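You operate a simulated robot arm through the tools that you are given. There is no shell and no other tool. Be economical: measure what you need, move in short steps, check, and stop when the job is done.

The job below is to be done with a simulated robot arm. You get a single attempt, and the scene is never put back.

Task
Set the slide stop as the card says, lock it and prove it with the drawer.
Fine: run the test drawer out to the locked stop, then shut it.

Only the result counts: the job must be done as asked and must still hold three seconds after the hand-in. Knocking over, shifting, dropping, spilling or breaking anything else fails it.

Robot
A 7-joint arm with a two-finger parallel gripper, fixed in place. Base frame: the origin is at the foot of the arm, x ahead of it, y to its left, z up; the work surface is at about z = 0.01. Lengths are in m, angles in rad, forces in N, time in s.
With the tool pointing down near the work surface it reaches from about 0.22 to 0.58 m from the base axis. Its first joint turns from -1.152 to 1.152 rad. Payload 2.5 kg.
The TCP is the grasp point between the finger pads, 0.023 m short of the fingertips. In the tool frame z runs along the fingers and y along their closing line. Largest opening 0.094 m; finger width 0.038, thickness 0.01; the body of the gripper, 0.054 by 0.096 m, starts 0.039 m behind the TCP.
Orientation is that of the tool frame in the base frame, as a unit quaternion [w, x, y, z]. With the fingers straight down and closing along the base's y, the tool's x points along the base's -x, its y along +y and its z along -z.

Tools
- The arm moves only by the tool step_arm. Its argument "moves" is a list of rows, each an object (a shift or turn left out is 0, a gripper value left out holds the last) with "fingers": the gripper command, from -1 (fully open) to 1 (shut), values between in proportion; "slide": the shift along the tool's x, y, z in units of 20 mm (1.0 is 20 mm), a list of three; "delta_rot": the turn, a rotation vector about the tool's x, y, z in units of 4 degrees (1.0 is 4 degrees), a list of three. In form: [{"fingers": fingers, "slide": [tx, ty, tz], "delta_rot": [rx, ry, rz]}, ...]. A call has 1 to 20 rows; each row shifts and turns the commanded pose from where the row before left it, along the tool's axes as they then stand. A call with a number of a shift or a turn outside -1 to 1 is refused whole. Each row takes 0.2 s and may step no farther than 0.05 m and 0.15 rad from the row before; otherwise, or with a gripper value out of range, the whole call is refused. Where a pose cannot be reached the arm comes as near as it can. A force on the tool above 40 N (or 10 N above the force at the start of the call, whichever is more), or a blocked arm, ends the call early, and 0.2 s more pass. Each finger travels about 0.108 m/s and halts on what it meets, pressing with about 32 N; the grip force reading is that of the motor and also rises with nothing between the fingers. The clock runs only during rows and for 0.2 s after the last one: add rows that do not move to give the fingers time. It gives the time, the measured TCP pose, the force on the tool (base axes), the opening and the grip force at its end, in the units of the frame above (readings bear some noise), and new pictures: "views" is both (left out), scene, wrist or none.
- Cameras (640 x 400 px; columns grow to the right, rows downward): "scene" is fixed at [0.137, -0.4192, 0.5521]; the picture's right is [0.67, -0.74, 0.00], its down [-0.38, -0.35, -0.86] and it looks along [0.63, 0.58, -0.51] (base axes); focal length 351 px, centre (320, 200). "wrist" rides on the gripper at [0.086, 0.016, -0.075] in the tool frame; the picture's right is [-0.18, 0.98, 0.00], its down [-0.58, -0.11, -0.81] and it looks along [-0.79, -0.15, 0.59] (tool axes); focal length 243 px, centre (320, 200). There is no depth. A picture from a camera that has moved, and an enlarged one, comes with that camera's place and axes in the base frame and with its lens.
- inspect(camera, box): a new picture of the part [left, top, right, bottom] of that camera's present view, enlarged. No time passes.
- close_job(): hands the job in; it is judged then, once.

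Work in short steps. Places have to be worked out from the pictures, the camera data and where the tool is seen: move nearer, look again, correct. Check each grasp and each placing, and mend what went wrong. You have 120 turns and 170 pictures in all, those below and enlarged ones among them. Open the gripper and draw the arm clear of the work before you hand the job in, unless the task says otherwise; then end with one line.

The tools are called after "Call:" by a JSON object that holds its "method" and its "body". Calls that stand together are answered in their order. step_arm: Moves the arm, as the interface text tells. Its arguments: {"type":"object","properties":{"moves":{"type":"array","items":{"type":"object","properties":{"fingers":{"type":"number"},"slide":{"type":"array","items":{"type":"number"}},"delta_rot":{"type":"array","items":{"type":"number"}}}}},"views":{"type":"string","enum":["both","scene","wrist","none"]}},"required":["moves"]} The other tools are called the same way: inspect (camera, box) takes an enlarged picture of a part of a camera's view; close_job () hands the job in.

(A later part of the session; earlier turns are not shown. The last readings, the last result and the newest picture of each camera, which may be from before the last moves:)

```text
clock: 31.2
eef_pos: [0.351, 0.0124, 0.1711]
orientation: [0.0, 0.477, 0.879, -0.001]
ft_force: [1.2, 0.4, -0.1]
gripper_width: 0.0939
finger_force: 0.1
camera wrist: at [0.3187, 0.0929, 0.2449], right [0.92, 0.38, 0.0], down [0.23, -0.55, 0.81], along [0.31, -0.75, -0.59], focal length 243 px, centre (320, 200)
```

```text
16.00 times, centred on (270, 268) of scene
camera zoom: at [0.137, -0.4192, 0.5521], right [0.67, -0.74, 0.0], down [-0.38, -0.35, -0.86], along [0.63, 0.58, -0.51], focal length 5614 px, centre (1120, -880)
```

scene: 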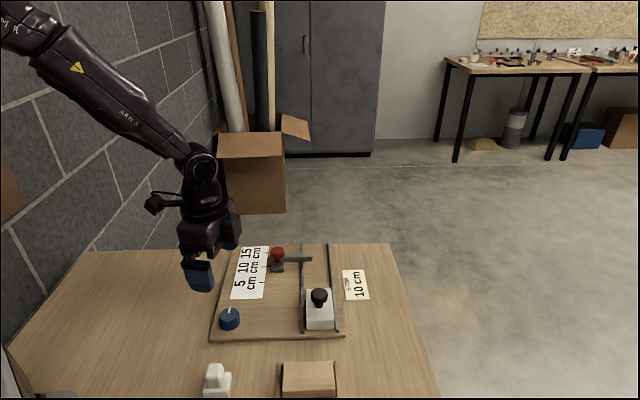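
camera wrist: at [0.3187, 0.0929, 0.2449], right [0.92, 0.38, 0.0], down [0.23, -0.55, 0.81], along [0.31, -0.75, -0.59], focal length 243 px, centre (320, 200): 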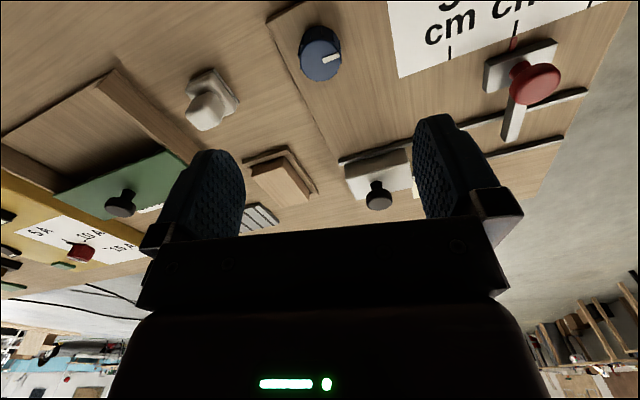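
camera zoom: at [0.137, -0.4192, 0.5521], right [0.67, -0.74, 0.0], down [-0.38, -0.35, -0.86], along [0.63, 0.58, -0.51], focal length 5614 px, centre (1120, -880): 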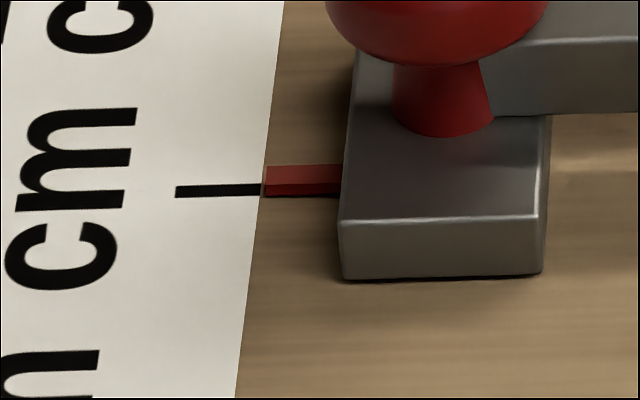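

The dial indicator shows a 90° turn and the pointer is still on 10. Next is the drawer knob, estimated at about (0.481, -0.101, 0.063). I'll turn back 12° and move above it.

Call:
{"method": "step_arm", "body": {"moves": [{"delta_rot": [0, 0, -1]}, {"delta_rot": [0, 0, -1]}, {"delta_rot": [0, 0, -1]}, {"slide": [-0.95, 0.07, 0]}, {"slide": [-0.95, 0.07, 0]}, {"slide": [-0.95, 0.07, 0]}, {"slide": [-0.95, 0.07, 0]}, {"slide": [-0.95, 0.07, 0]}, {"slide": [-0.95, 0.07, 0]}, {"slide": [-0.95, 0.07, 0]}, {"slide": [-0.95, 0.07, 0]}, {"slide": [-0.95, 0.07, 0]}, {"slide": [0, 0, 1]}, {"slide": [0, 0, 1]}, {}]}}

Call:
{"method": "inspect", "body": {"camera": "scene", "box": [250, 230, 378, 310]}}

```text
clock: 34.4
eef_pos: [0.4816, -0.1005, 0.1305]
orientation: [0.0, 0.383, 0.924, 0.0]
ft_force: [0.3, -0.1, 0.4]
gripper_width: 0.094
finger_force: 0.1
camera wrist: at [0.4328, -0.0281, 0.2055], right [0.83, 0.56, 0.0], down [0.33, -0.49, 0.81], along [0.46, -0.67, -0.59], focal length 243 px, centre (320, 200)
```

scene: 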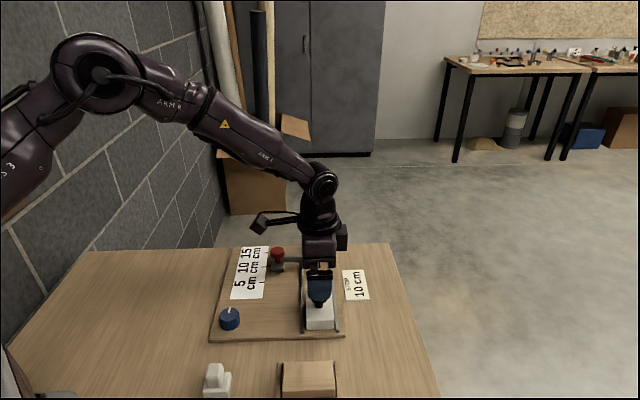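
wrist: 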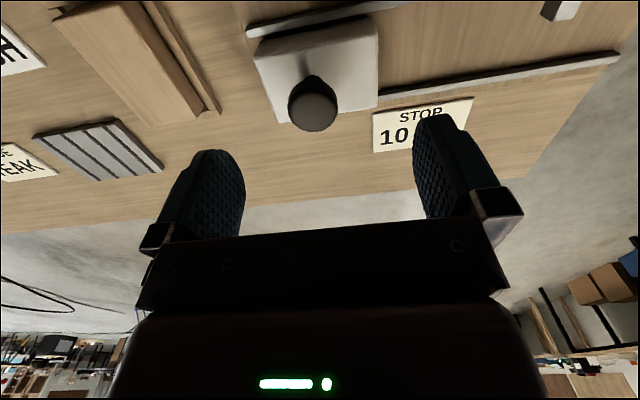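

```text
5.00 times, centred on (314, 270) of scene
camera zoom: at [0.137, -0.4192, 0.5521], right [0.67, -0.74, 0.0], down [-0.38, -0.35, -0.86], along [0.63, 0.58, -0.51], focal length 1754 px, centre (350, -150)
```

zoom: 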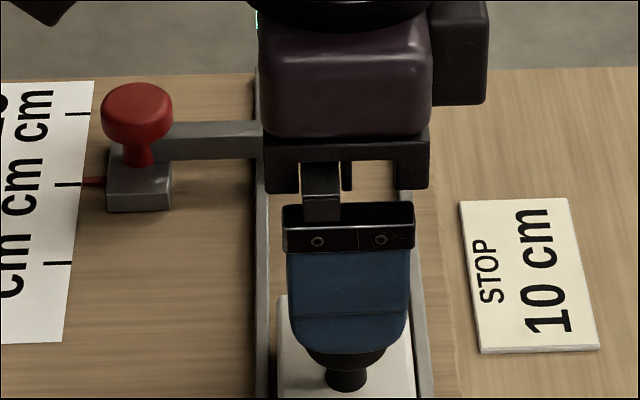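

The knob is aligned, so I'll descend to z≈0.073 and check clearance before closing.

Call:
{"method": "step_arm", "body": {"moves": [{"slide": [0, -0.1, 0.95]}, {"slide": [0, 0, 0.95]}, {"slide": [0, 0, 0.95]}, {}]}}

Call:
{"method": "inspect", "body": {"camera": "scene", "box": [260, 255, 372, 325]}}

```text
clock: 35.4
eef_pos: [0.4803, -0.1014, 0.0727]
orientation: [0.001, 0.382, 0.924, 0.0]
ft_force: [0.3, 0.6, -0.1]
gripper_width: 0.0941
finger_force: 0.0
camera wrist: at [0.4314, -0.0295, 0.1481], right [0.83, 0.56, 0.0], down [0.33, -0.49, 0.81], along [0.46, -0.67, -0.59], focal length 243 px, centre (320, 200)
```

scene: 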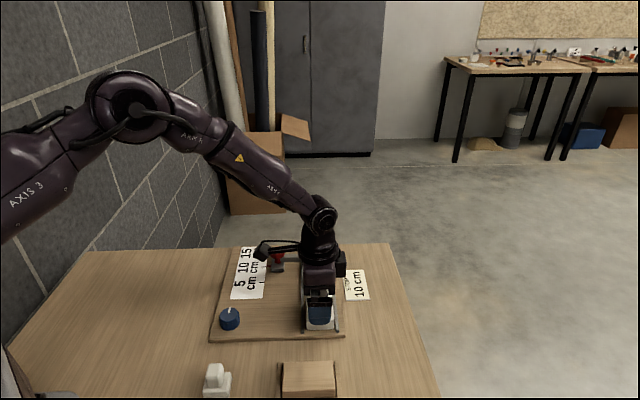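
wrist: 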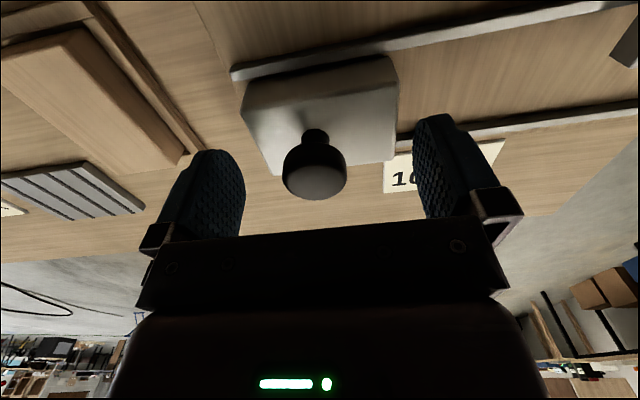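

```text
5.71 times, centred on (316, 290) of scene
camera zoom: at [0.137, -0.4192, 0.5521], right [0.67, -0.74, 0.0], down [-0.38, -0.35, -0.86], along [0.63, 0.58, -0.51], focal length 2005 px, centre (343, -314)
```

zoom: 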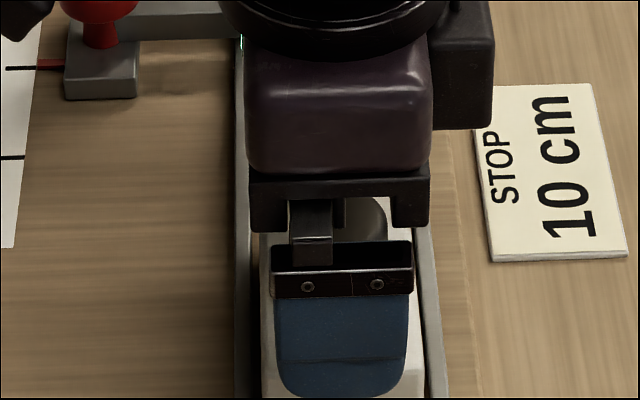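

It's well centred, so I'll close on the drawer knob.

Call:
{"method": "step_arm", "body": {"moves": [{"fingers": 1}, {}, {}, {}], "views": "wrist"}}

```text
clock: 36.4
eef_pos: [0.4807, -0.1018, 0.0725]
orientation: [0.0, 0.383, 0.924, 0.0]
ft_force: [3.5, -2.1, -5.7]
gripper_width: 0.0318
finger_force: 45.0
camera wrist: at [0.4313, -0.0296, 0.148], right [0.83, 0.56, 0.0], down [0.33, -0.49, 0.81], along [0.46, -0.67, -0.59], focal length 243 px, centre (320, 200)
```

wrist: 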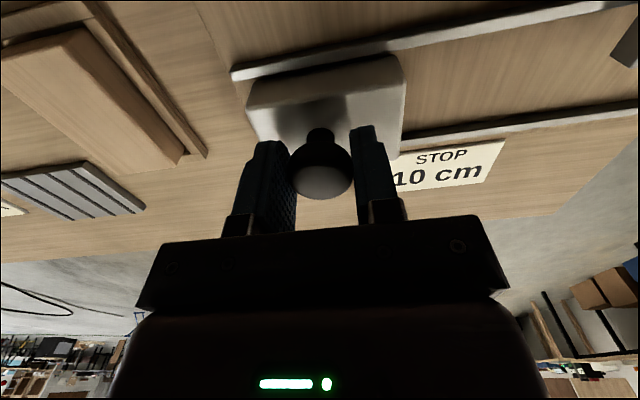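

The grip is good. I'll run the drawer out 8.5 cm first.

Call:
{"method": "step_arm", "body": {"moves": [{"slide": [0, 0.25, 0]}, {"slide": [0, 0.5, 0]}, {"slide": [0, 0.5, 0]}, {"slide": [0, 0.5, 0]}, {"slide": [0, 0.5, 0]}, {"slide": [0, 0.5, 0]}, {"slide": [0, 0.5, 0]}, {"slide": [0, 0.5, 0]}, {"slide": [0, 0.5, 0]}, {}]}}

Call:
{"method": "inspect", "body": {"camera": "scene", "box": [250, 230, 378, 310]}}

```text
clock: 38.6
eef_pos: [0.5406, -0.0411, 0.0725]
orientation: [0.002, 0.382, 0.924, 0.0]
ft_force: [7.8, -7.4, 2.9]
gripper_width: 0.0318
finger_force: 45.0
camera wrist: at [0.4914, 0.0308, 0.1479], right [0.83, 0.56, 0.0], down [0.33, -0.49, 0.81], along [0.46, -0.67, -0.59], focal length 243 px, centre (320, 200)
```

scene: 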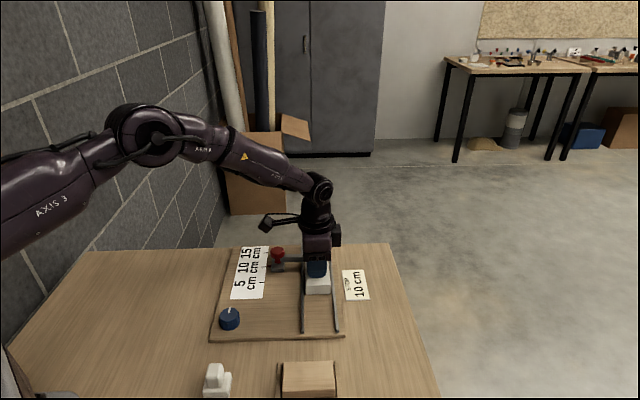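
wrist: 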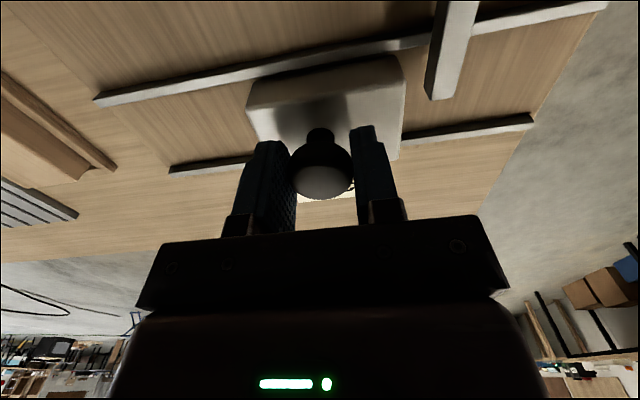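

```text
5.00 times, centred on (314, 270) of scene
camera zoom: at [0.137, -0.4192, 0.5521], right [0.67, -0.74, 0.0], down [-0.38, -0.35, -0.86], along [0.63, 0.58, -0.51], focal length 1754 px, centre (350, -150)
```

zoom: 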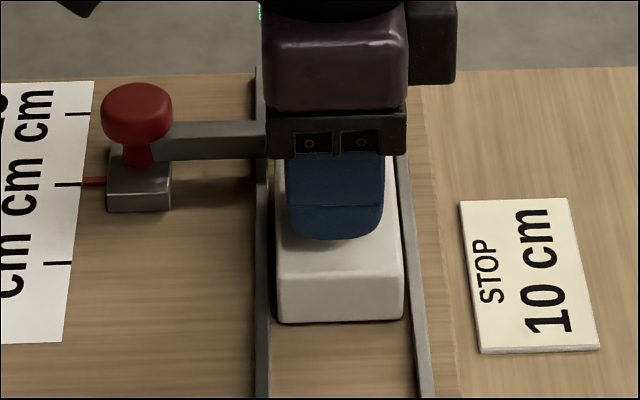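

About 1.5 cm remains to the stop arm. I'll advance 11 mm, relieving the slight side load.

Call:
{"method": "step_arm", "body": {"moves": [{"slide": [-0.05, 0.2, 0]}, {"slide": [0, 0.2, 0]}, {"slide": [0, 0.15, 0]}, {}], "views": "none"}}

Call:
{"method": "inspect", "body": {"camera": "wrist", "box": [340, 20, 500, 120]}}

```text
clock: 39.6
eef_pos: [0.5471, -0.0337, 0.0726]
orientation: [0.0, 0.382, 0.924, 0.0]
ft_force: [-3.4, 1.6, 10.0]
gripper_width: 0.0317
finger_force: 45.0
```

```text
4.00 times, centred on (420, 70) of wrist
camera zoom: at [0.4994, 0.0386, 0.1481], right [0.82, 0.57, 0.0], down [0.34, -0.49, 0.81], along [0.46, -0.66, -0.59], focal length 970 px, centre (-80, 720)
```

zoom: 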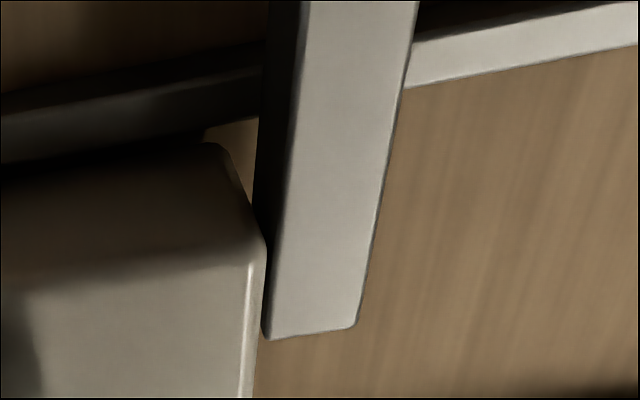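

About 5 mm remains. I'll creep forward in 1 mm rows, watching the force.

Call:
{"method": "step_arm", "body": {"moves": [{"slide": [0, 0.05, 0]}, {"slide": [0, 0.05, 0]}, {"slide": [0, 0.05, 0]}, {"slide": [0, 0.05, 0]}, {}], "views": "none"}}

Call:
{"method": "inspect", "body": {"camera": "wrist", "box": [340, 20, 500, 120]}}

```text
clock: 40.8
eef_pos: [0.5502, -0.033, 0.0725]
orientation: [-0.002, 0.383, 0.924, -0.001]
ft_force: [-24.4, -2.7, 26.4]
gripper_width: 0.0319
finger_force: 44.5
```

```text
4.00 times, centred on (420, 70) of wrist
camera zoom: at [0.5015, 0.0401, 0.1481], right [0.83, 0.56, 0.0], down [0.34, -0.49, 0.8], along [0.45, -0.67, -0.59], focal length 970 px, centre (-80, 720)
```

zoom: 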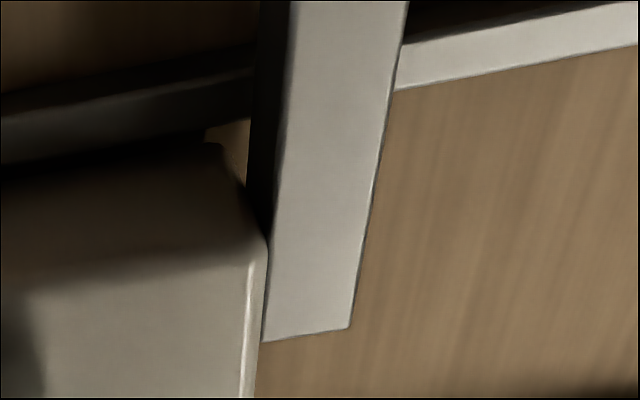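

The resistance along the travel is about 19 N at 97.8 mm of drawer travel, which looks like contact. I'll nudge 1 mm more to confirm and check that the pointer holds.

Call:
{"method": "step_arm", "body": {"moves": [{"slide": [0, 0.04, 0]}, {}, {}], "views": "none"}}

Call:
{"method": "inspect", "body": {"camera": "scene", "box": [250, 230, 346, 290]}}

Call:
{"method": "inspect", "body": {"camera": "wrist", "box": [260, 0, 500, 150]}}

```text
clock: 41.6
eef_pos: [0.5517, -0.0316, 0.0729]
orientation: [-0.002, 0.383, 0.924, -0.001]
ft_force: [-21.9, -6.4, 21.9]
gripper_width: 0.0316
finger_force: 45.1
```

```text
6.67 times, centred on (298, 260) of scene
camera zoom: at [0.1369, -0.4192, 0.5521], right [0.67, -0.74, 0.0], down [-0.38, -0.35, -0.86], along [0.63, 0.58, -0.51], focal length 2339 px, centre (467, -200)
```

zoom: 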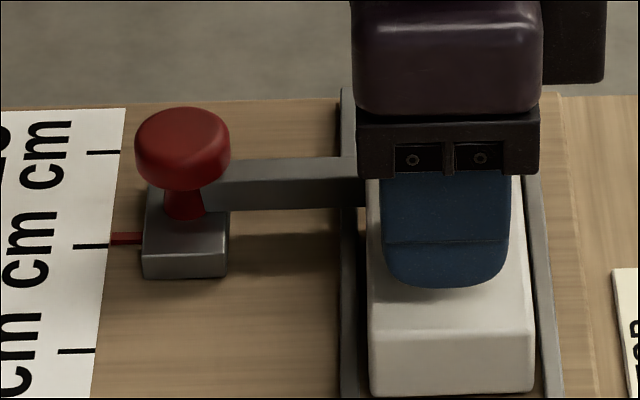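

```text
2.67 times, centred on (380, 75) of wrist
camera zoom: at [0.5021, 0.0407, 0.148], right [0.83, 0.56, 0.0], down [0.34, -0.49, 0.8], along [0.45, -0.67, -0.59], focal length 647 px, centre (160, 533)
```

zoom: 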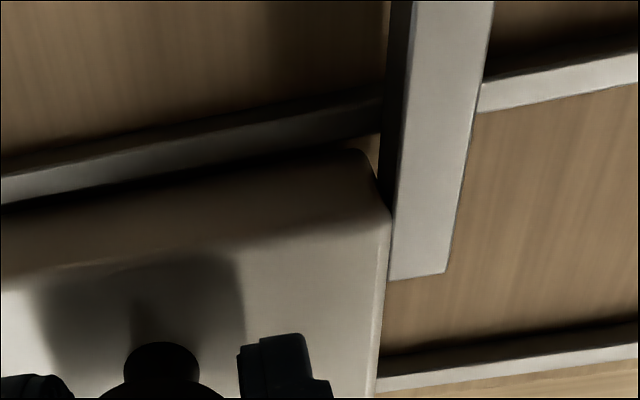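

I need to check whether the pointer moved under the drawer load, so I'll zoom with the same box as before.

Call:
{"method": "inspect", "body": {"camera": "scene", "box": [250, 255, 290, 280]}}

```text
16.00 times, centred on (270, 268) of scene
camera zoom: at [0.1369, -0.4192, 0.5521], right [0.67, -0.74, 0.0], down [-0.38, -0.35, -0.86], along [0.63, 0.58, -0.51], focal length 5614 px, centre (1120, -880)
```

zoom: 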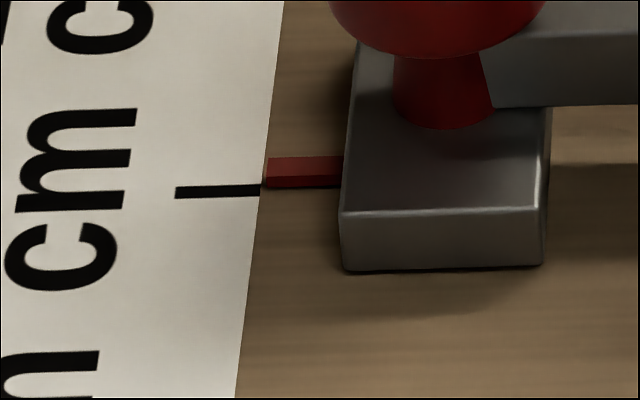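

The pointer shifted about 1.6 mm under roughly 20 N, so the lock is either elastic or not fully tight. I'll back the drawer off 4 mm and see whether it springs back.

Call:
{"method": "step_arm", "body": {"moves": [{"slide": [0, -0.1, 0]}, {"slide": [0, -0.15, 0]}, {}], "views": "none"}}

Call:
{"method": "inspect", "body": {"camera": "scene", "box": [250, 255, 290, 280]}}

Call:
{"method": "inspect", "body": {"camera": "scene", "box": [200, 295, 264, 335]}}

```text
clock: 42.4
eef_pos: [0.5487, -0.0341, 0.0724]
orientation: [0.0, 0.381, 0.924, 0.0]
ft_force: [-1.9, 3.0, 2.0]
gripper_width: 0.0318
finger_force: 45.2
```

```text
16.00 times, centred on (270, 268) of scene
camera zoom: at [0.137, -0.4192, 0.5521], right [0.67, -0.74, 0.0], down [-0.38, -0.35, -0.86], along [0.63, 0.58, -0.51], focal length 5614 px, centre (1120, -880)
```

zoom: 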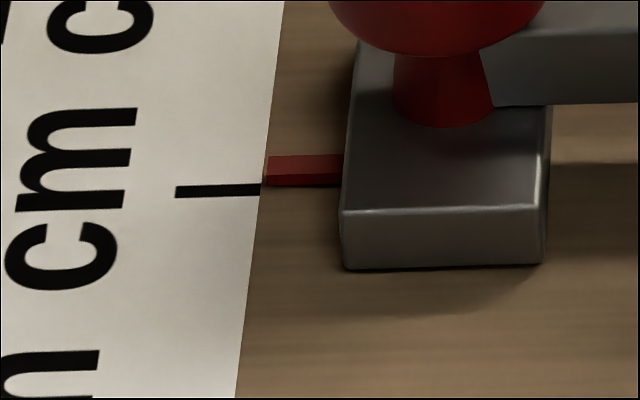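

```text
10.00 times, centred on (232, 315) of scene
camera zoom: at [0.137, -0.4192, 0.5521], right [0.67, -0.74, 0.0], down [-0.38, -0.35, -0.86], along [0.63, 0.58, -0.51], focal length 3508 px, centre (1200, -950)
```

zoom: 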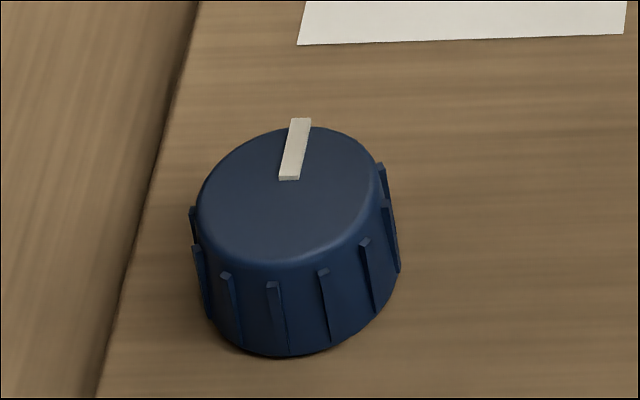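

It did not spring back. The lock holds by friction at about 20 N and I overpressed it. I'll redo it properly: shut the drawer, unlock, reset the stop, relock, and test more gently. First, push the drawer home.

Call:
{"method": "step_arm", "body": {"moves": [{"slide": [0, -0.25, 0]}, {"slide": [0, -0.5, 0]}, {"slide": [0, -0.5, 0]}, {"slide": [0, -0.5, 0]}, {"slide": [0, -0.5, 0]}, {"slide": [0, -0.5, 0]}, {"slide": [0, -0.5, 0]}, {"slide": [0, -0.5, 0]}, {"slide": [0, -0.5, 0]}, {"slide": [0, -0.4, 0]}, {}], "views": "none"}}

Call:
{"method": "inspect", "body": {"camera": "scene", "box": [250, 240, 378, 340]}}

```text
clock: 44.8
eef_pos: [0.4806, -0.0998, 0.0721]
orientation: [0.0, 0.383, 0.924, -0.001]
ft_force: [-0.7, 1.8, 1.6]
gripper_width: 0.0317
finger_force: 45.0
```

```text
4.00 times, centred on (314, 290) of scene
camera zoom: at [0.137, -0.4192, 0.5521], right [0.67, -0.74, 0.0], down [-0.38, -0.35, -0.86], along [0.63, 0.58, -0.51], focal length 1403 px, centre (344, -160)
```

zoom: 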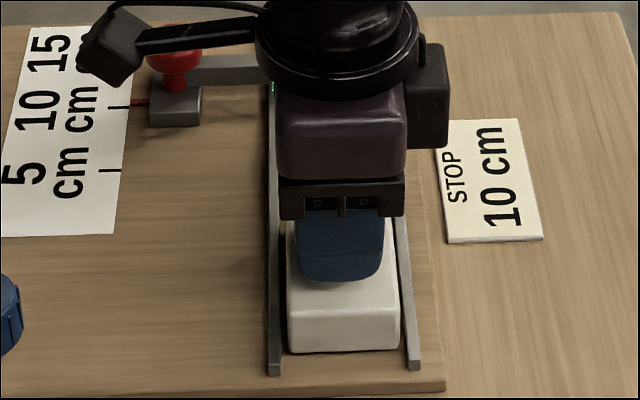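

The drawer is essentially shut. I'll release, rise, and move over the dial axis, which the turning locus puts at (0.354, 0.007).

Call:
{"method": "step_arm", "body": {"moves": [{"fingers": 0}, {"fingers": -1}, {"slide": [0, 0, -1]}, {"slide": [0, 0, -1]}, {"slide": [0, 0, -1]}, {"slide": [0, 0, -1]}, {"slide": [0, 0, -1]}, {"slide": [0.917, -0.079, 0]}, {"slide": [0.917, -0.079, 0]}, {"slide": [0.917, -0.079, 0]}, {"slide": [0.917, -0.079, 0]}, {"slide": [0.917, -0.079, 0]}, {"slide": [0.917, -0.079, 0]}, {"slide": [0.917, -0.079, 0]}, {"slide": [0.917, -0.079, 0]}, {"slide": [0.917, -0.079, 0]}, {"slide": [0, 0, 1]}, {"slide": [0, 0, 1]}, {"slide": [0, 0, 1]}, {"slide": [0, 0, 1]}], "views": "none"}}

Call:
{"method": "step_arm", "body": {"moves": [{}]}}

```text
clock: 49.0
eef_pos: [0.3564, 0.0067, 0.0933]
orientation: [0.0, 0.382, 0.924, -0.001]
ft_force: [-0.6, -0.3, -0.3]
gripper_width: 0.0941
finger_force: 0.0
```

```text
clock: 49.4
eef_pos: [0.3557, 0.0065, 0.0929]
orientation: [0.0, 0.383, 0.924, 0.0]
ft_force: [0.3, 0.4, -0.1]
gripper_width: 0.094
finger_force: 0.1
camera wrist: at [0.3068, 0.0785, 0.1683], right [0.83, 0.56, 0.0], down [0.33, -0.49, 0.81], along [0.46, -0.67, -0.59], focal length 243 px, centre (320, 200)
```

scene: 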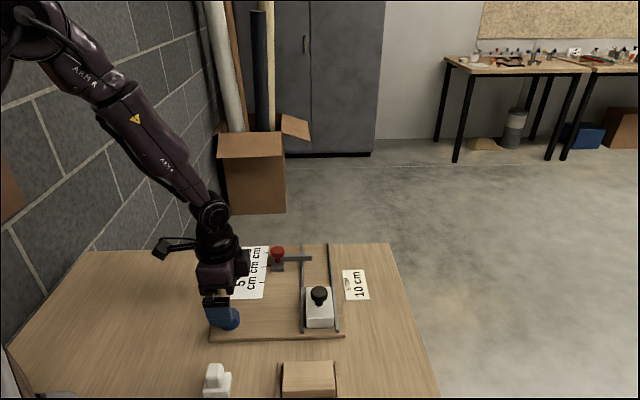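
wrist: 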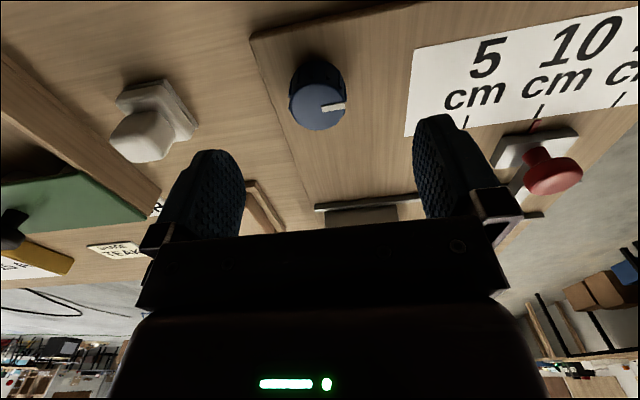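

Aligned. I'll descend and grip the dial.

Call:
{"method": "step_arm", "body": {"moves": [{"slide": [0.05, -0.05, 0.73]}, {"slide": [0, 0, 0.73]}, {"slide": [0, 0, 0.73]}, {"fingers": 1}, {}, {}, {}], "views": "wrist"}}

```text
clock: 51.0
eef_pos: [0.355, 0.0067, 0.049]
orientation: [0.0, 0.383, 0.924, 0.0]
ft_force: [2.1, -1.0, -3.3]
gripper_width: 0.034
finger_force: 44.6
camera wrist: at [0.3054, 0.078, 0.1239], right [0.83, 0.56, 0.0], down [0.33, -0.49, 0.81], along [0.46, -0.67, -0.59], focal length 243 px, centre (320, 200)
```

wrist: 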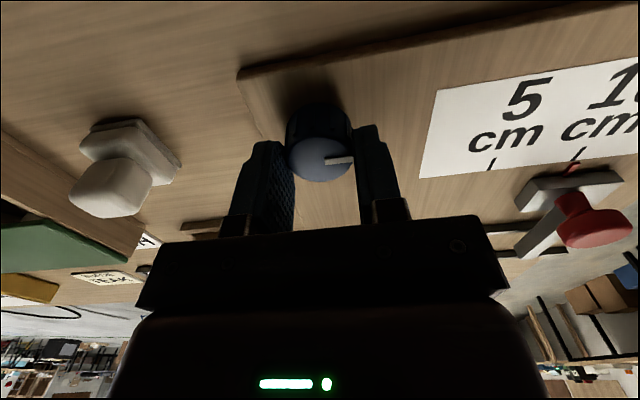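

Now that the grip is centred, I'll first test whether the dial really is at its clockwise end with 16° more.

Call:
{"method": "step_arm", "body": {"moves": [{"delta_rot": [0, 0, 1]}, {"delta_rot": [0, 0, 1]}, {"delta_rot": [0, 0, 1]}, {"delta_rot": [0, 0, 1]}], "views": "none"}}

Call:
{"method": "inspect", "body": {"camera": "wrist", "box": [256, 90, 416, 190]}}

```text
clock: 52.0
eef_pos: [0.3554, 0.0054, 0.0484]
orientation: [0.0, 0.507, 0.862, -0.001]
ft_force: [-4.4, -6.1, 10.4]
gripper_width: 0.0343
finger_force: 44.8
```

```text
4.00 times, centred on (336, 140) of wrist
camera zoom: at [0.3274, 0.0885, 0.124], right [0.95, 0.32, 0.0], down [0.19, -0.56, 0.81], along [0.25, -0.77, -0.59], focal length 970 px, centre (256, 440)
```

zoom: 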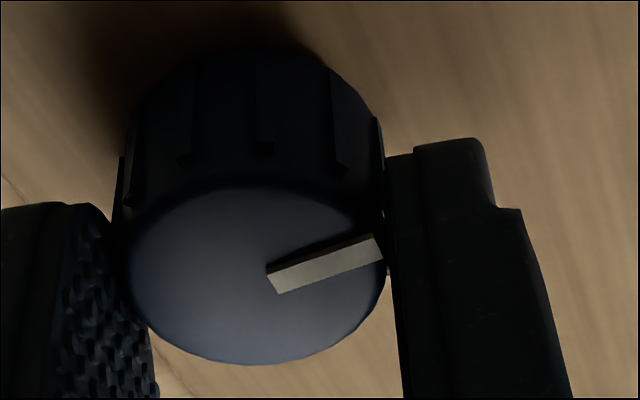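

It slipped again, so 90° is the hard end and locked is as locked as it gets. Now I'll turn it back 90° counter-clockwise to unlock.

Call:
{"method": "step_arm", "body": {"moves": [{"delta_rot": [0, 0, -1]}, {"delta_rot": [0, 0, -1]}, {"delta_rot": [0, 0, -1]}, {"delta_rot": [0, 0, -1]}, {"delta_rot": [0, 0, -1]}, {"delta_rot": [0, 0, -1]}, {"delta_rot": [0, 0, -1]}, {"delta_rot": [0, 0, -1]}, {"delta_rot": [0, 0, -1]}, {"delta_rot": [0, 0, -1]}, {"delta_rot": [0, 0, -1]}, {"delta_rot": [0, 0, -1]}, {"delta_rot": [0, 0, -1]}, {"delta_rot": [0, 0, -1]}, {"delta_rot": [0, 0, -1]}, {"delta_rot": [0, 0, -1]}, {"delta_rot": [0, 0, -1]}, {"delta_rot": [0, 0, -1]}, {"delta_rot": [0, 0, -1]}, {"delta_rot": [0, 0, -1]}], "views": "none"}}

Call:
{"method": "step_arm", "body": {"moves": [{"delta_rot": [0, 0, -1]}, {"delta_rot": [0, 0, -1]}, {"delta_rot": [0, 0, -0.5]}, {}], "views": "none"}}

Call:
{"method": "inspect", "body": {"camera": "wrist", "box": [256, 90, 416, 190]}}

Call:
{"method": "inspect", "body": {"camera": "scene", "box": [180, 280, 276, 340]}}

```text
clock: 56.2
eef_pos: [0.3546, 0.0075, 0.0493]
orientation: [0.002, -0.166, 0.986, 0.001]
ft_force: [12.0, 19.6, -4.9]
gripper_width: 0.0336
finger_force: 44.9
```

```text
clock: 57.2
eef_pos: [0.3554, 0.007, 0.0485]
orientation: [0.002, -0.251, 0.968, 0.002]
ft_force: [7.3, 19.9, 4.6]
gripper_width: 0.0336
finger_force: 44.8
```

```text
4.00 times, centred on (336, 140) of wrist
camera zoom: at [0.2718, -0.0211, 0.1238], right [-0.32, 0.95, 0.0], down [0.56, 0.19, 0.81], along [0.77, 0.26, -0.59], focal length 970 px, centre (256, 440)
```

zoom: 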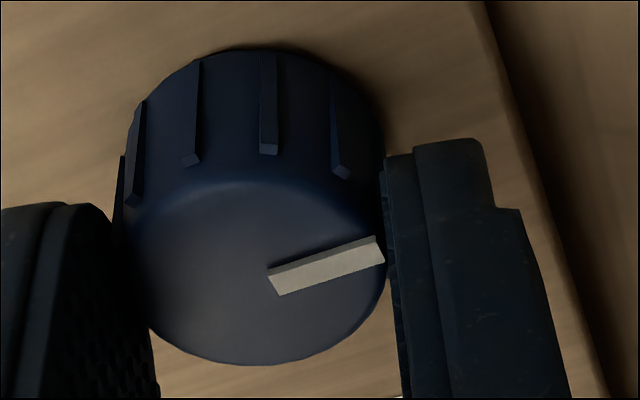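

```text
6.67 times, centred on (228, 310) of scene
camera zoom: at [0.137, -0.4192, 0.5521], right [0.67, -0.74, 0.0], down [-0.38, -0.35, -0.86], along [0.63, 0.58, -0.51], focal length 2339 px, centre (933, -533)
```

zoom: 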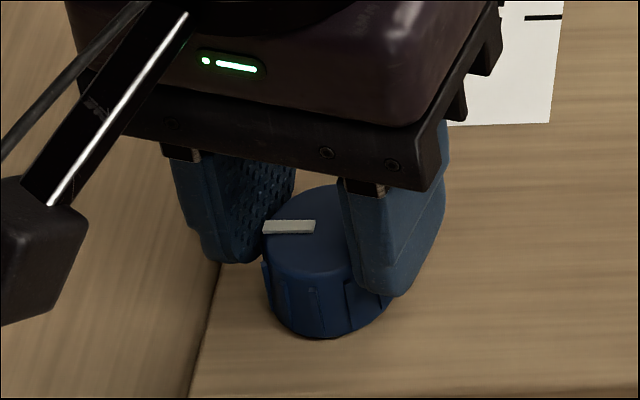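

The dial is back at its original position. I'll release, rise, turn the tool to +45° and return to the red knob.

Call:
{"method": "step_arm", "body": {"moves": [{"fingers": 0}, {"fingers": -1}, {"slide": [0, 0, -0.6]}, {"slide": [0, 0, -1]}, {"slide": [0, 0, -1]}, {"slide": [0, 0, -1]}, {"slide": [0, 0, -1]}, {"slide": [0, 0, -1], "delta_rot": [0, 0, 1]}, {"delta_rot": [0, 0, 1]}, {"delta_rot": [0, 0, 1]}, {"delta_rot": [0, 0, 1]}, {"delta_rot": [0, 0, 1]}, {"delta_rot": [0, 0, 1]}, {"delta_rot": [0, 0, 1]}, {"delta_rot": [0, 0, 1]}, {"delta_rot": [0, 0, 1]}, {"delta_rot": [0, 0, 1]}, {"delta_rot": [0, 0, 1]}, {"delta_rot": [0, 0, 1]}, {"delta_rot": [0, 0, 1]}], "views": "none"}}

Call:
{"method": "step_arm", "body": {"moves": [{"delta_rot": [0, 0, 1]}, {"delta_rot": [0, 0, 1]}, {"delta_rot": [0, 0, 1]}, {"delta_rot": [0, 0, 1]}, {"delta_rot": [0, 0, 1]}, {"delta_rot": [0, 0, 0.5]}, {"slide": [-0.43, 0.9, 0]}, {"slide": [-0.43, 0.9, 0]}, {"slide": [-0.43, 0.9, 0]}, {"slide": [-0.43, 0.9, 0]}, {"slide": [-0.43, 0.9, 0]}, {"slide": [-0.43, 0.9, 0]}, {"slide": [-0.43, 0.9, 0]}, {"slide": [-0.43, 0.9, 0]}, {"slide": [-0.43, 0.86, 0]}, {}]}}

Call:
{"method": "inspect", "body": {"camera": "scene", "box": [250, 255, 290, 280]}}

```text
clock: 61.4
eef_pos: [0.3538, 0.0063, 0.1608]
orientation: [0.001, 0.2, 0.98, 0.001]
ft_force: [-0.1, -0.5, -0.8]
gripper_width: 0.0942
finger_force: 0.0
```

```text
clock: 64.8
eef_pos: [0.5223, 0.0654, 0.1596]
orientation: [0.0, 0.382, 0.924, 0.0]
ft_force: [-1.1, 0.3, -0.4]
gripper_width: 0.094
finger_force: 0.1
camera wrist: at [0.4744, 0.1376, 0.2358], right [0.83, 0.56, 0.0], down [0.33, -0.49, 0.81], along [0.45, -0.67, -0.59], focal length 243 px, centre (320, 200)
```

scene: 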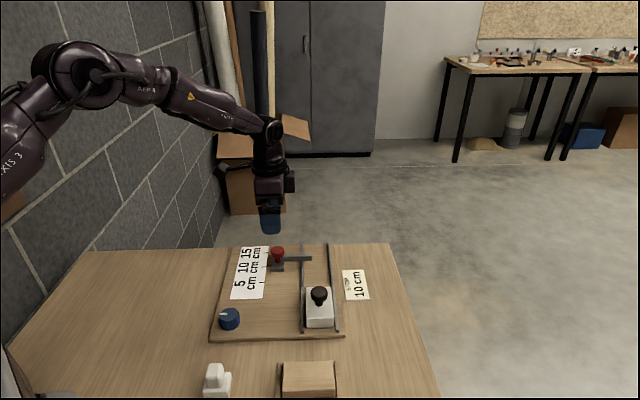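
wrist: 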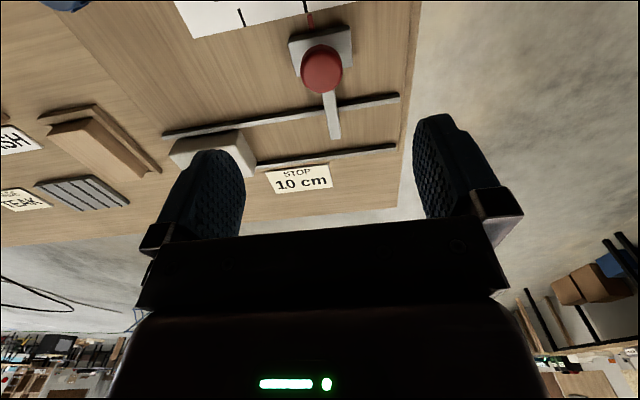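

```text
16.00 times, centred on (270, 268) of scene
camera zoom: at [0.137, -0.4192, 0.5521], right [0.67, -0.74, 0.0], down [-0.38, -0.35, -0.86], along [0.63, 0.58, -0.51], focal length 5614 px, centre (1120, -880)
```

zoom: 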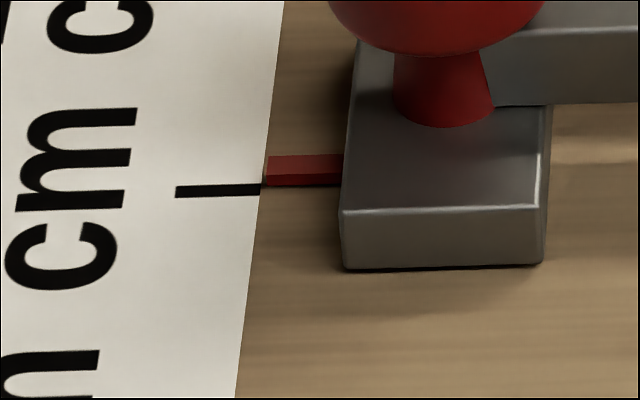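

I'll descend and grip the red knob again.

Call:
{"method": "step_arm", "body": {"moves": [{"slide": [0, 0.04, 0.98]}, {"slide": [0, 0, 0.98]}, {"slide": [0, 0, 0.98]}, {"slide": [0, 0, 0.98]}, {"slide": [0, 0, 0.98]}, {}, {"fingers": 1}, {}, {}, {}], "views": "none"}}

Call:
{"method": "inspect", "body": {"camera": "wrist", "box": [272, 60, 336, 100]}}

Call:
{"method": "inspect", "body": {"camera": "scene", "box": [250, 255, 290, 280]}}

```text
clock: 67.0
eef_pos: [0.5246, 0.0661, 0.0617]
orientation: [-0.001, 0.382, 0.924, 0.001]
ft_force: [2.2, -0.4, -3.6]
gripper_width: 0.0314
finger_force: 44.9
```

```text
10.00 times, centred on (304, 80) of wrist
camera zoom: at [0.4748, 0.1383, 0.1377], right [0.83, 0.56, 0.0], down [0.33, -0.49, 0.81], along [0.46, -0.67, -0.59], focal length 2426 px, centre (480, 1400)
```

zoom: 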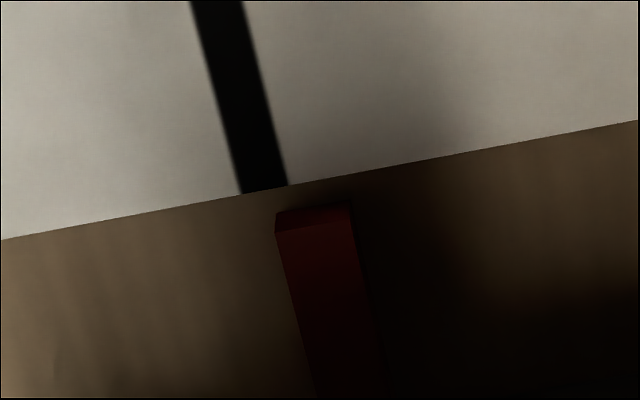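

```text
16.00 times, centred on (270, 268) of scene
camera zoom: at [0.1371, -0.4192, 0.5521], right [0.67, -0.74, 0.0], down [-0.38, -0.35, -0.86], along [0.63, 0.58, -0.51], focal length 5614 px, centre (1120, -880)
```

zoom: 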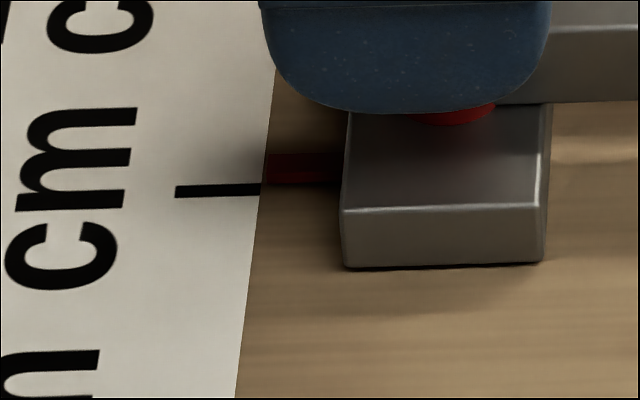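

The pointer is now about 2.3 mm past the mark, so I'll move it back by that much.

Call:
{"method": "step_arm", "body": {"moves": [{"slide": [0, -0.06, 0]}, {"slide": [0, -0.06, 0]}, {}], "views": "none"}}

Call:
{"method": "inspect", "body": {"camera": "wrist", "box": [272, 60, 336, 100]}}

Call:
{"method": "inspect", "body": {"camera": "scene", "box": [250, 255, 290, 280]}}

```text
clock: 67.8
eef_pos: [0.5225, 0.0643, 0.0617]
orientation: [-0.001, 0.383, 0.924, 0.0]
ft_force: [1.5, -1.6, -6.3]
gripper_width: 0.0316
finger_force: 44.8
```

```text
10.00 times, centred on (304, 80) of wrist
camera zoom: at [0.4727, 0.1362, 0.1376], right [0.83, 0.56, 0.0], down [0.33, -0.49, 0.81], along [0.46, -0.67, -0.59], focal length 2426 px, centre (480, 1400)
```

zoom: 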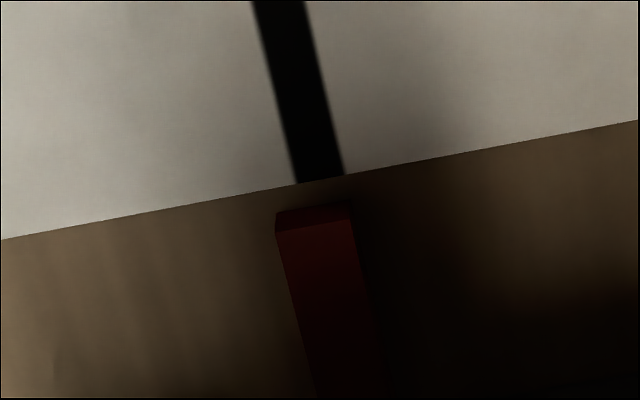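

```text
16.00 times, centred on (270, 268) of scene
camera zoom: at [0.1371, -0.4192, 0.5521], right [0.67, -0.74, 0.0], down [-0.38, -0.35, -0.86], along [0.63, 0.58, -0.51], focal length 5614 px, centre (1120, -880)
```

zoom: 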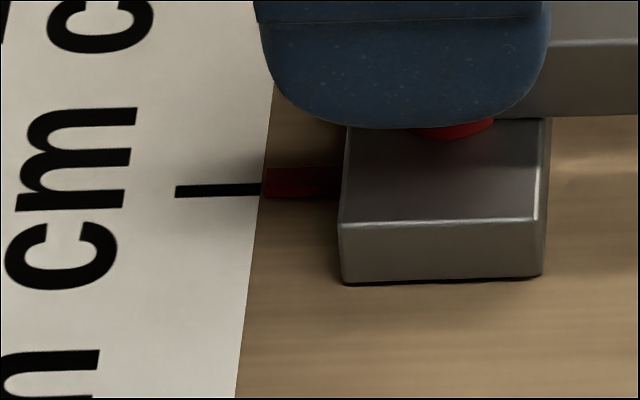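

The pointer is now on the mark (−0.6 to 0 mm between the two views). I'll release, rise, and go back to the dial turning the tool to −45°.

Call:
{"method": "step_arm", "body": {"moves": [{"fingers": 0.2}, {"fingers": 0}, {"slide": [0, 0, -1]}, {"slide": [0, 0, -1]}, {"slide": [0, 0, -1]}, {"slide": [0, 0, -1]}, {"slide": [0, 0, -1]}, {"fingers": -1, "slide": [0.434, -0.886, 0]}, {"slide": [0.434, -0.886, 0]}, {"slide": [0.434, -0.886, 0]}, {"slide": [0.434, -0.886, 0]}, {"slide": [0.434, -0.886, 0]}, {"slide": [0.434, -0.886, 0]}, {"slide": [0.434, -0.886, 0]}, {"slide": [0.434, -0.886, 0]}, {"slide": [0.434, -0.886, 0]}, {"delta_rot": [0, 0, -1]}, {"delta_rot": [0, 0, -1]}, {"delta_rot": [0, 0, -1]}, {"delta_rot": [0, 0, -1]}], "views": "none"}}

Call:
{"method": "step_arm", "body": {"moves": [{"delta_rot": [0, 0, -1]}, {"delta_rot": [0, 0, -1]}, {"delta_rot": [0, 0, -1]}, {"delta_rot": [0, 0, -1]}, {"delta_rot": [0, 0, -1]}, {"delta_rot": [0, 0, -1]}, {"delta_rot": [0, 0, -1]}, {"delta_rot": [0, 0, -1]}, {"delta_rot": [0, 0, -1]}, {"delta_rot": [0, 0, -1]}, {"delta_rot": [0, 0, -1]}, {"delta_rot": [0, 0, -1]}, {"delta_rot": [0, 0, -1]}, {"delta_rot": [0, 0, -1]}, {"delta_rot": [0, 0, -1]}, {"delta_rot": [0, 0, -1]}, {"delta_rot": [0, 0, -1]}, {"delta_rot": [0, 0, -1]}, {"delta_rot": [0, 0, -0.5]}, {}], "views": "none"}}

Call:
{"method": "inspect", "body": {"camera": "scene", "box": [250, 255, 290, 280]}}

```text
clock: 72.0
eef_pos: [0.3528, 0.007, 0.1633]
orientation: [0.0, 0.249, 0.968, 0.0]
ft_force: [-0.6, -0.3, 0.2]
gripper_width: 0.0939
finger_force: 0.1
```

```text
clock: 76.2
eef_pos: [0.3535, 0.0067, 0.163]
orientation: [0.0, -0.383, 0.924, 0.0]
ft_force: [0.3, 0.4, -0.2]
gripper_width: 0.0939
finger_force: 0.0
```

```text
16.00 times, centred on (270, 268) of scene
camera zoom: at [0.137, -0.4192, 0.5521], right [0.67, -0.74, 0.0], down [-0.38, -0.35, -0.86], along [0.63, 0.58, -0.51], focal length 5614 px, centre (1120, -880)
```

zoom: 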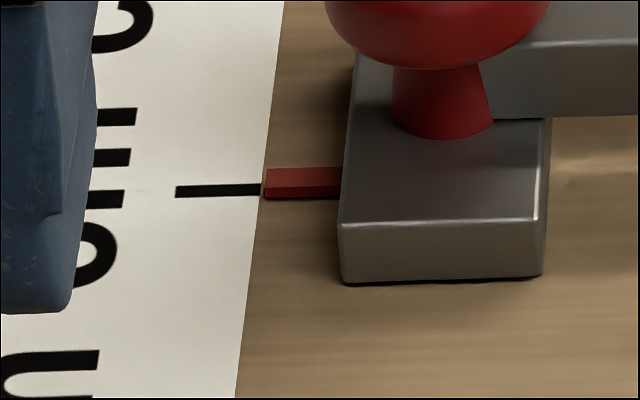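

The stop is exactly on the mark. I'll descend on the dial, grip, and then turn clockwise.

Call:
{"method": "step_arm", "body": {"moves": [{"slide": [0, 0, 0.95]}, {"slide": [0, 0, 0.95]}, {"slide": [0, 0, 0.95]}, {"slide": [0, 0, 0.95]}, {"slide": [0, 0, 0.95]}, {"slide": [0, 0, 0.95]}, {}, {"fingers": 1}, {}, {}, {}], "views": "wrist"}}

```text
clock: 78.6
eef_pos: [0.3543, 0.0071, 0.0489]
orientation: [0.0, -0.383, 0.924, 0.0]
ft_force: [-0.1, 2.2, -4.2]
gripper_width: 0.0338
finger_force: 45.0
camera wrist: at [0.2817, -0.0432, 0.1238], right [-0.57, 0.82, 0.0], down [0.49, 0.33, 0.81], along [0.67, 0.46, -0.59], focal length 243 px, centre (320, 200)
```

wrist: 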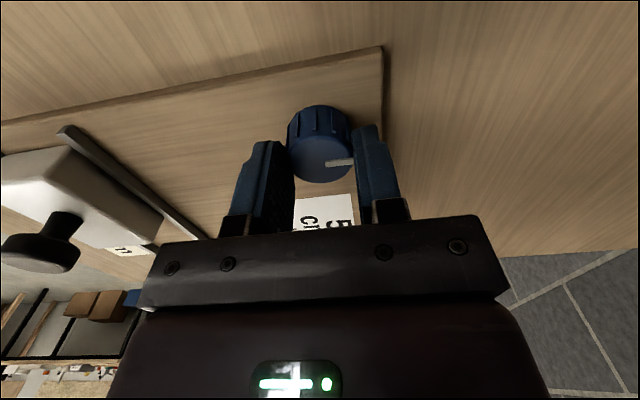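

Gripped. I'll turn clockwise 90° plus a little to seat it against its end.

Call:
{"method": "step_arm", "body": {"moves": [{"delta_rot": [0, 0, 1]}, {"delta_rot": [0, 0, 1]}, {"delta_rot": [0, 0, 1]}, {"delta_rot": [0, 0, 1]}, {"delta_rot": [0, 0, 1]}, {"delta_rot": [0, 0, 1]}, {"delta_rot": [0, 0, 1]}, {"delta_rot": [0, 0, 1]}, {"delta_rot": [0, 0, 1]}, {"delta_rot": [0, 0, 1]}, {"delta_rot": [0, 0, 1]}, {"delta_rot": [0, 0, 1]}, {"delta_rot": [0, 0, 1]}, {"delta_rot": [0, 0, 1]}, {"delta_rot": [0, 0, 1]}, {"delta_rot": [0, 0, 1]}, {"delta_rot": [0, 0, 1]}, {"delta_rot": [0, 0, 1]}, {"delta_rot": [0, 0, 1]}, {"delta_rot": [0, 0, 1]}], "views": "none"}}

Call:
{"method": "step_arm", "body": {"moves": [{"delta_rot": [0, 0, 1]}, {"delta_rot": [0, 0, 1]}, {"delta_rot": [0, 0, 1]}, {"delta_rot": [0, 0, 1]}, {"delta_rot": [0, 0, 1]}], "views": "none"}}

Call:
{"method": "inspect", "body": {"camera": "wrist", "box": [256, 90, 416, 190]}}

```text
clock: 82.8
eef_pos: [0.3532, 0.0067, 0.0486]
orientation: [0.0, 0.302, 0.953, 0.0]
ft_force: [-4.1, 2.8, -8.5]
gripper_width: 0.0341
finger_force: 45.2
```

```text
clock: 84.0
eef_pos: [0.3542, 0.006, 0.0501]
orientation: [0.0, 0.464, 0.886, -0.001]
ft_force: [-6.0, -8.2, 8.8]
gripper_width: 0.0333
finger_force: 45.2
```

```text
4.00 times, centred on (336, 140) of wrist
camera zoom: at [0.3189, 0.0855, 0.1243], right [0.91, 0.41, 0.0], down [0.24, -0.54, 0.81], along [0.33, -0.74, -0.59], focal length 970 px, centre (256, 440)
```

zoom: 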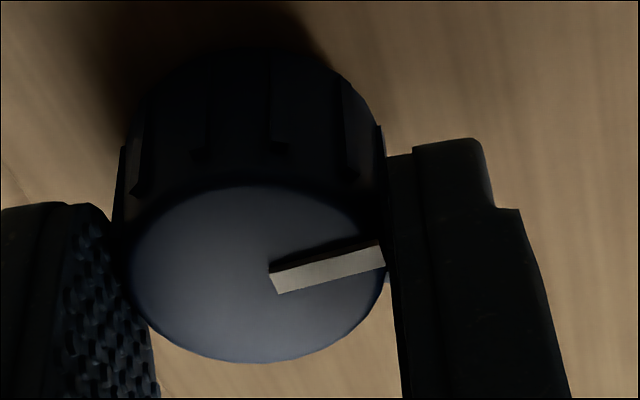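

It's locked against the end again. I'll release, rise, realign, and move back over the drawer knob.

Call:
{"method": "step_arm", "body": {"moves": [{"fingers": 0}, {"fingers": -1}, {"slide": [0, 0, -1]}, {"slide": [0, 0, -1]}, {"slide": [0, 0, -1]}, {"slide": [0, 0, -1]}, {"slide": [0, 0, -1]}, {"delta_rot": [0, 0, -1]}, {"delta_rot": [0, 0, -1]}, {"delta_rot": [0, 0, -0.5]}, {"slide": [-0.918, 0.076, 0]}, {"slide": [-0.918, 0.076, 0]}, {"slide": [-0.918, 0.076, 0]}, {"slide": [-0.918, 0.076, 0]}, {"slide": [-0.918, 0.076, 0]}, {"slide": [-0.918, 0.076, 0]}, {"slide": [-0.918, 0.076, 0]}, {"slide": [-0.918, 0.076, 0]}, {"slide": [-0.918, 0.076, 0]}, {}]}}

Call:
{"method": "inspect", "body": {"camera": "scene", "box": [250, 255, 290, 280]}}

```text
clock: 88.2
eef_pos: [0.4813, -0.1004, 0.1487]
orientation: [0.0, 0.383, 0.924, 0.001]
ft_force: [-0.5, 0.1, -0.4]
gripper_width: 0.094
finger_force: 0.0
camera wrist: at [0.432, -0.0286, 0.2239], right [0.83, 0.56, 0.0], down [0.33, -0.49, 0.81], along [0.46, -0.67, -0.59], focal length 243 px, centre (320, 200)
```

scene: 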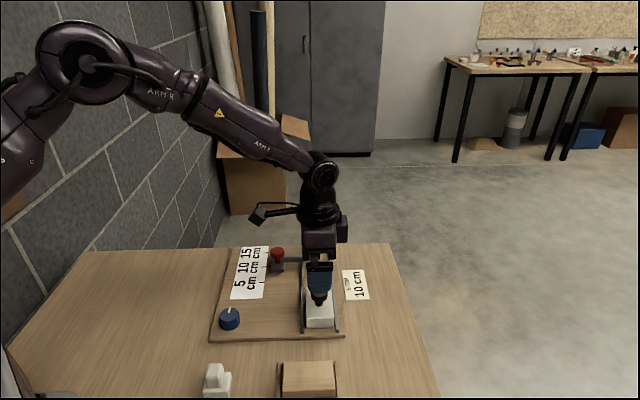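
wrist: 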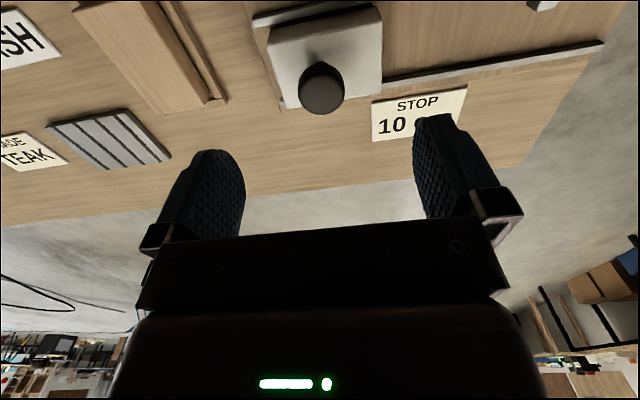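

```text
16.00 times, centred on (270, 268) of scene
camera zoom: at [0.137, -0.4192, 0.5521], right [0.67, -0.74, 0.0], down [-0.38, -0.35, -0.86], along [0.63, 0.58, -0.51], focal length 5614 px, centre (1120, -880)
```

zoom: 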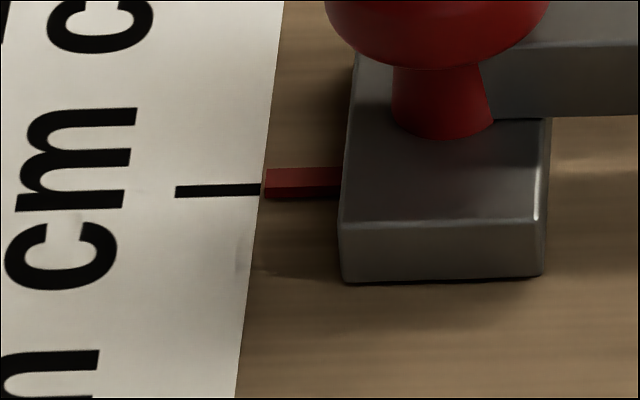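

The stop is unmoved and the dial is locked. I'll descend and grip the drawer knob.

Call:
{"method": "step_arm", "body": {"moves": [{"slide": [0, 0, 0.95]}, {"slide": [0, 0, 0.95]}, {"slide": [0, 0, 0.95]}, {"slide": [0, 0, 0.95]}, {}, {"fingers": 1}, {}, {}, {}, {"slide": [0, -0.05, 0]}, {}], "views": "none"}}

Call:
{"method": "inspect", "body": {"camera": "scene", "box": [250, 240, 378, 340]}}

```text
clock: 90.6
eef_pos: [0.4811, -0.1019, 0.0733]
orientation: [-0.001, 0.383, 0.924, -0.001]
ft_force: [4.3, -3.7, -8.1]
gripper_width: 0.0317
finger_force: 44.9
```

```text
4.00 times, centred on (314, 290) of scene
camera zoom: at [0.1371, -0.4192, 0.5521], right [0.67, -0.74, 0.0], down [-0.38, -0.35, -0.86], along [0.63, 0.58, -0.51], focal length 1403 px, centre (344, -160)
```

zoom: 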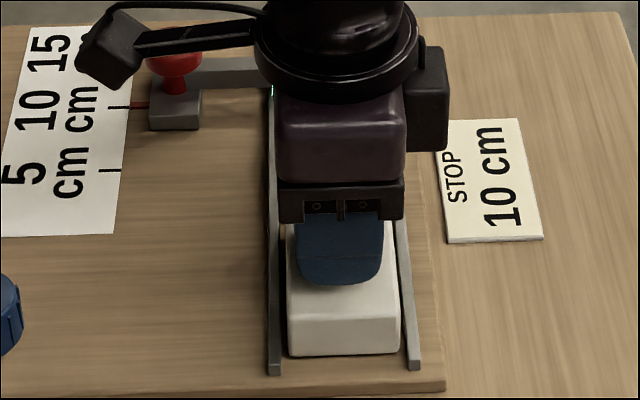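

Now I'll run the drawer out 92 mm, then creep to the stop.

Call:
{"method": "step_arm", "body": {"moves": [{"slide": [0, 0.3, 0]}, {"slide": [0, 0.5, 0]}, {"slide": [0, 0.5, 0]}, {"slide": [0, 0.5, 0]}, {"slide": [0, 0.5, 0]}, {"slide": [0, 0.5, 0]}, {"slide": [-0.03, 0.5, 0]}, {"slide": [0, 0.5, 0]}, {"slide": [0, 0.4, 0]}, {"slide": [0, 0.3, 0]}, {}], "views": "none"}}

Call:
{"method": "inspect", "body": {"camera": "wrist", "box": [340, 20, 500, 120]}}

```text
clock: 93.0
eef_pos: [0.5423, -0.0382, 0.0729]
orientation: [-0.001, 0.383, 0.924, 0.001]
ft_force: [-2.6, 1.0, 5.7]
gripper_width: 0.0318
finger_force: 45.3
```

```text
4.00 times, centred on (420, 70) of wrist
camera zoom: at [0.4948, 0.0342, 0.148], right [0.83, 0.56, 0.0], down [0.33, -0.49, 0.81], along [0.46, -0.66, -0.59], focal length 970 px, centre (-80, 720)
```

zoom: 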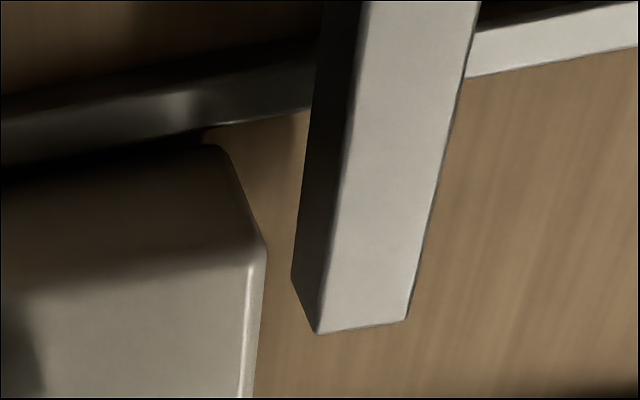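

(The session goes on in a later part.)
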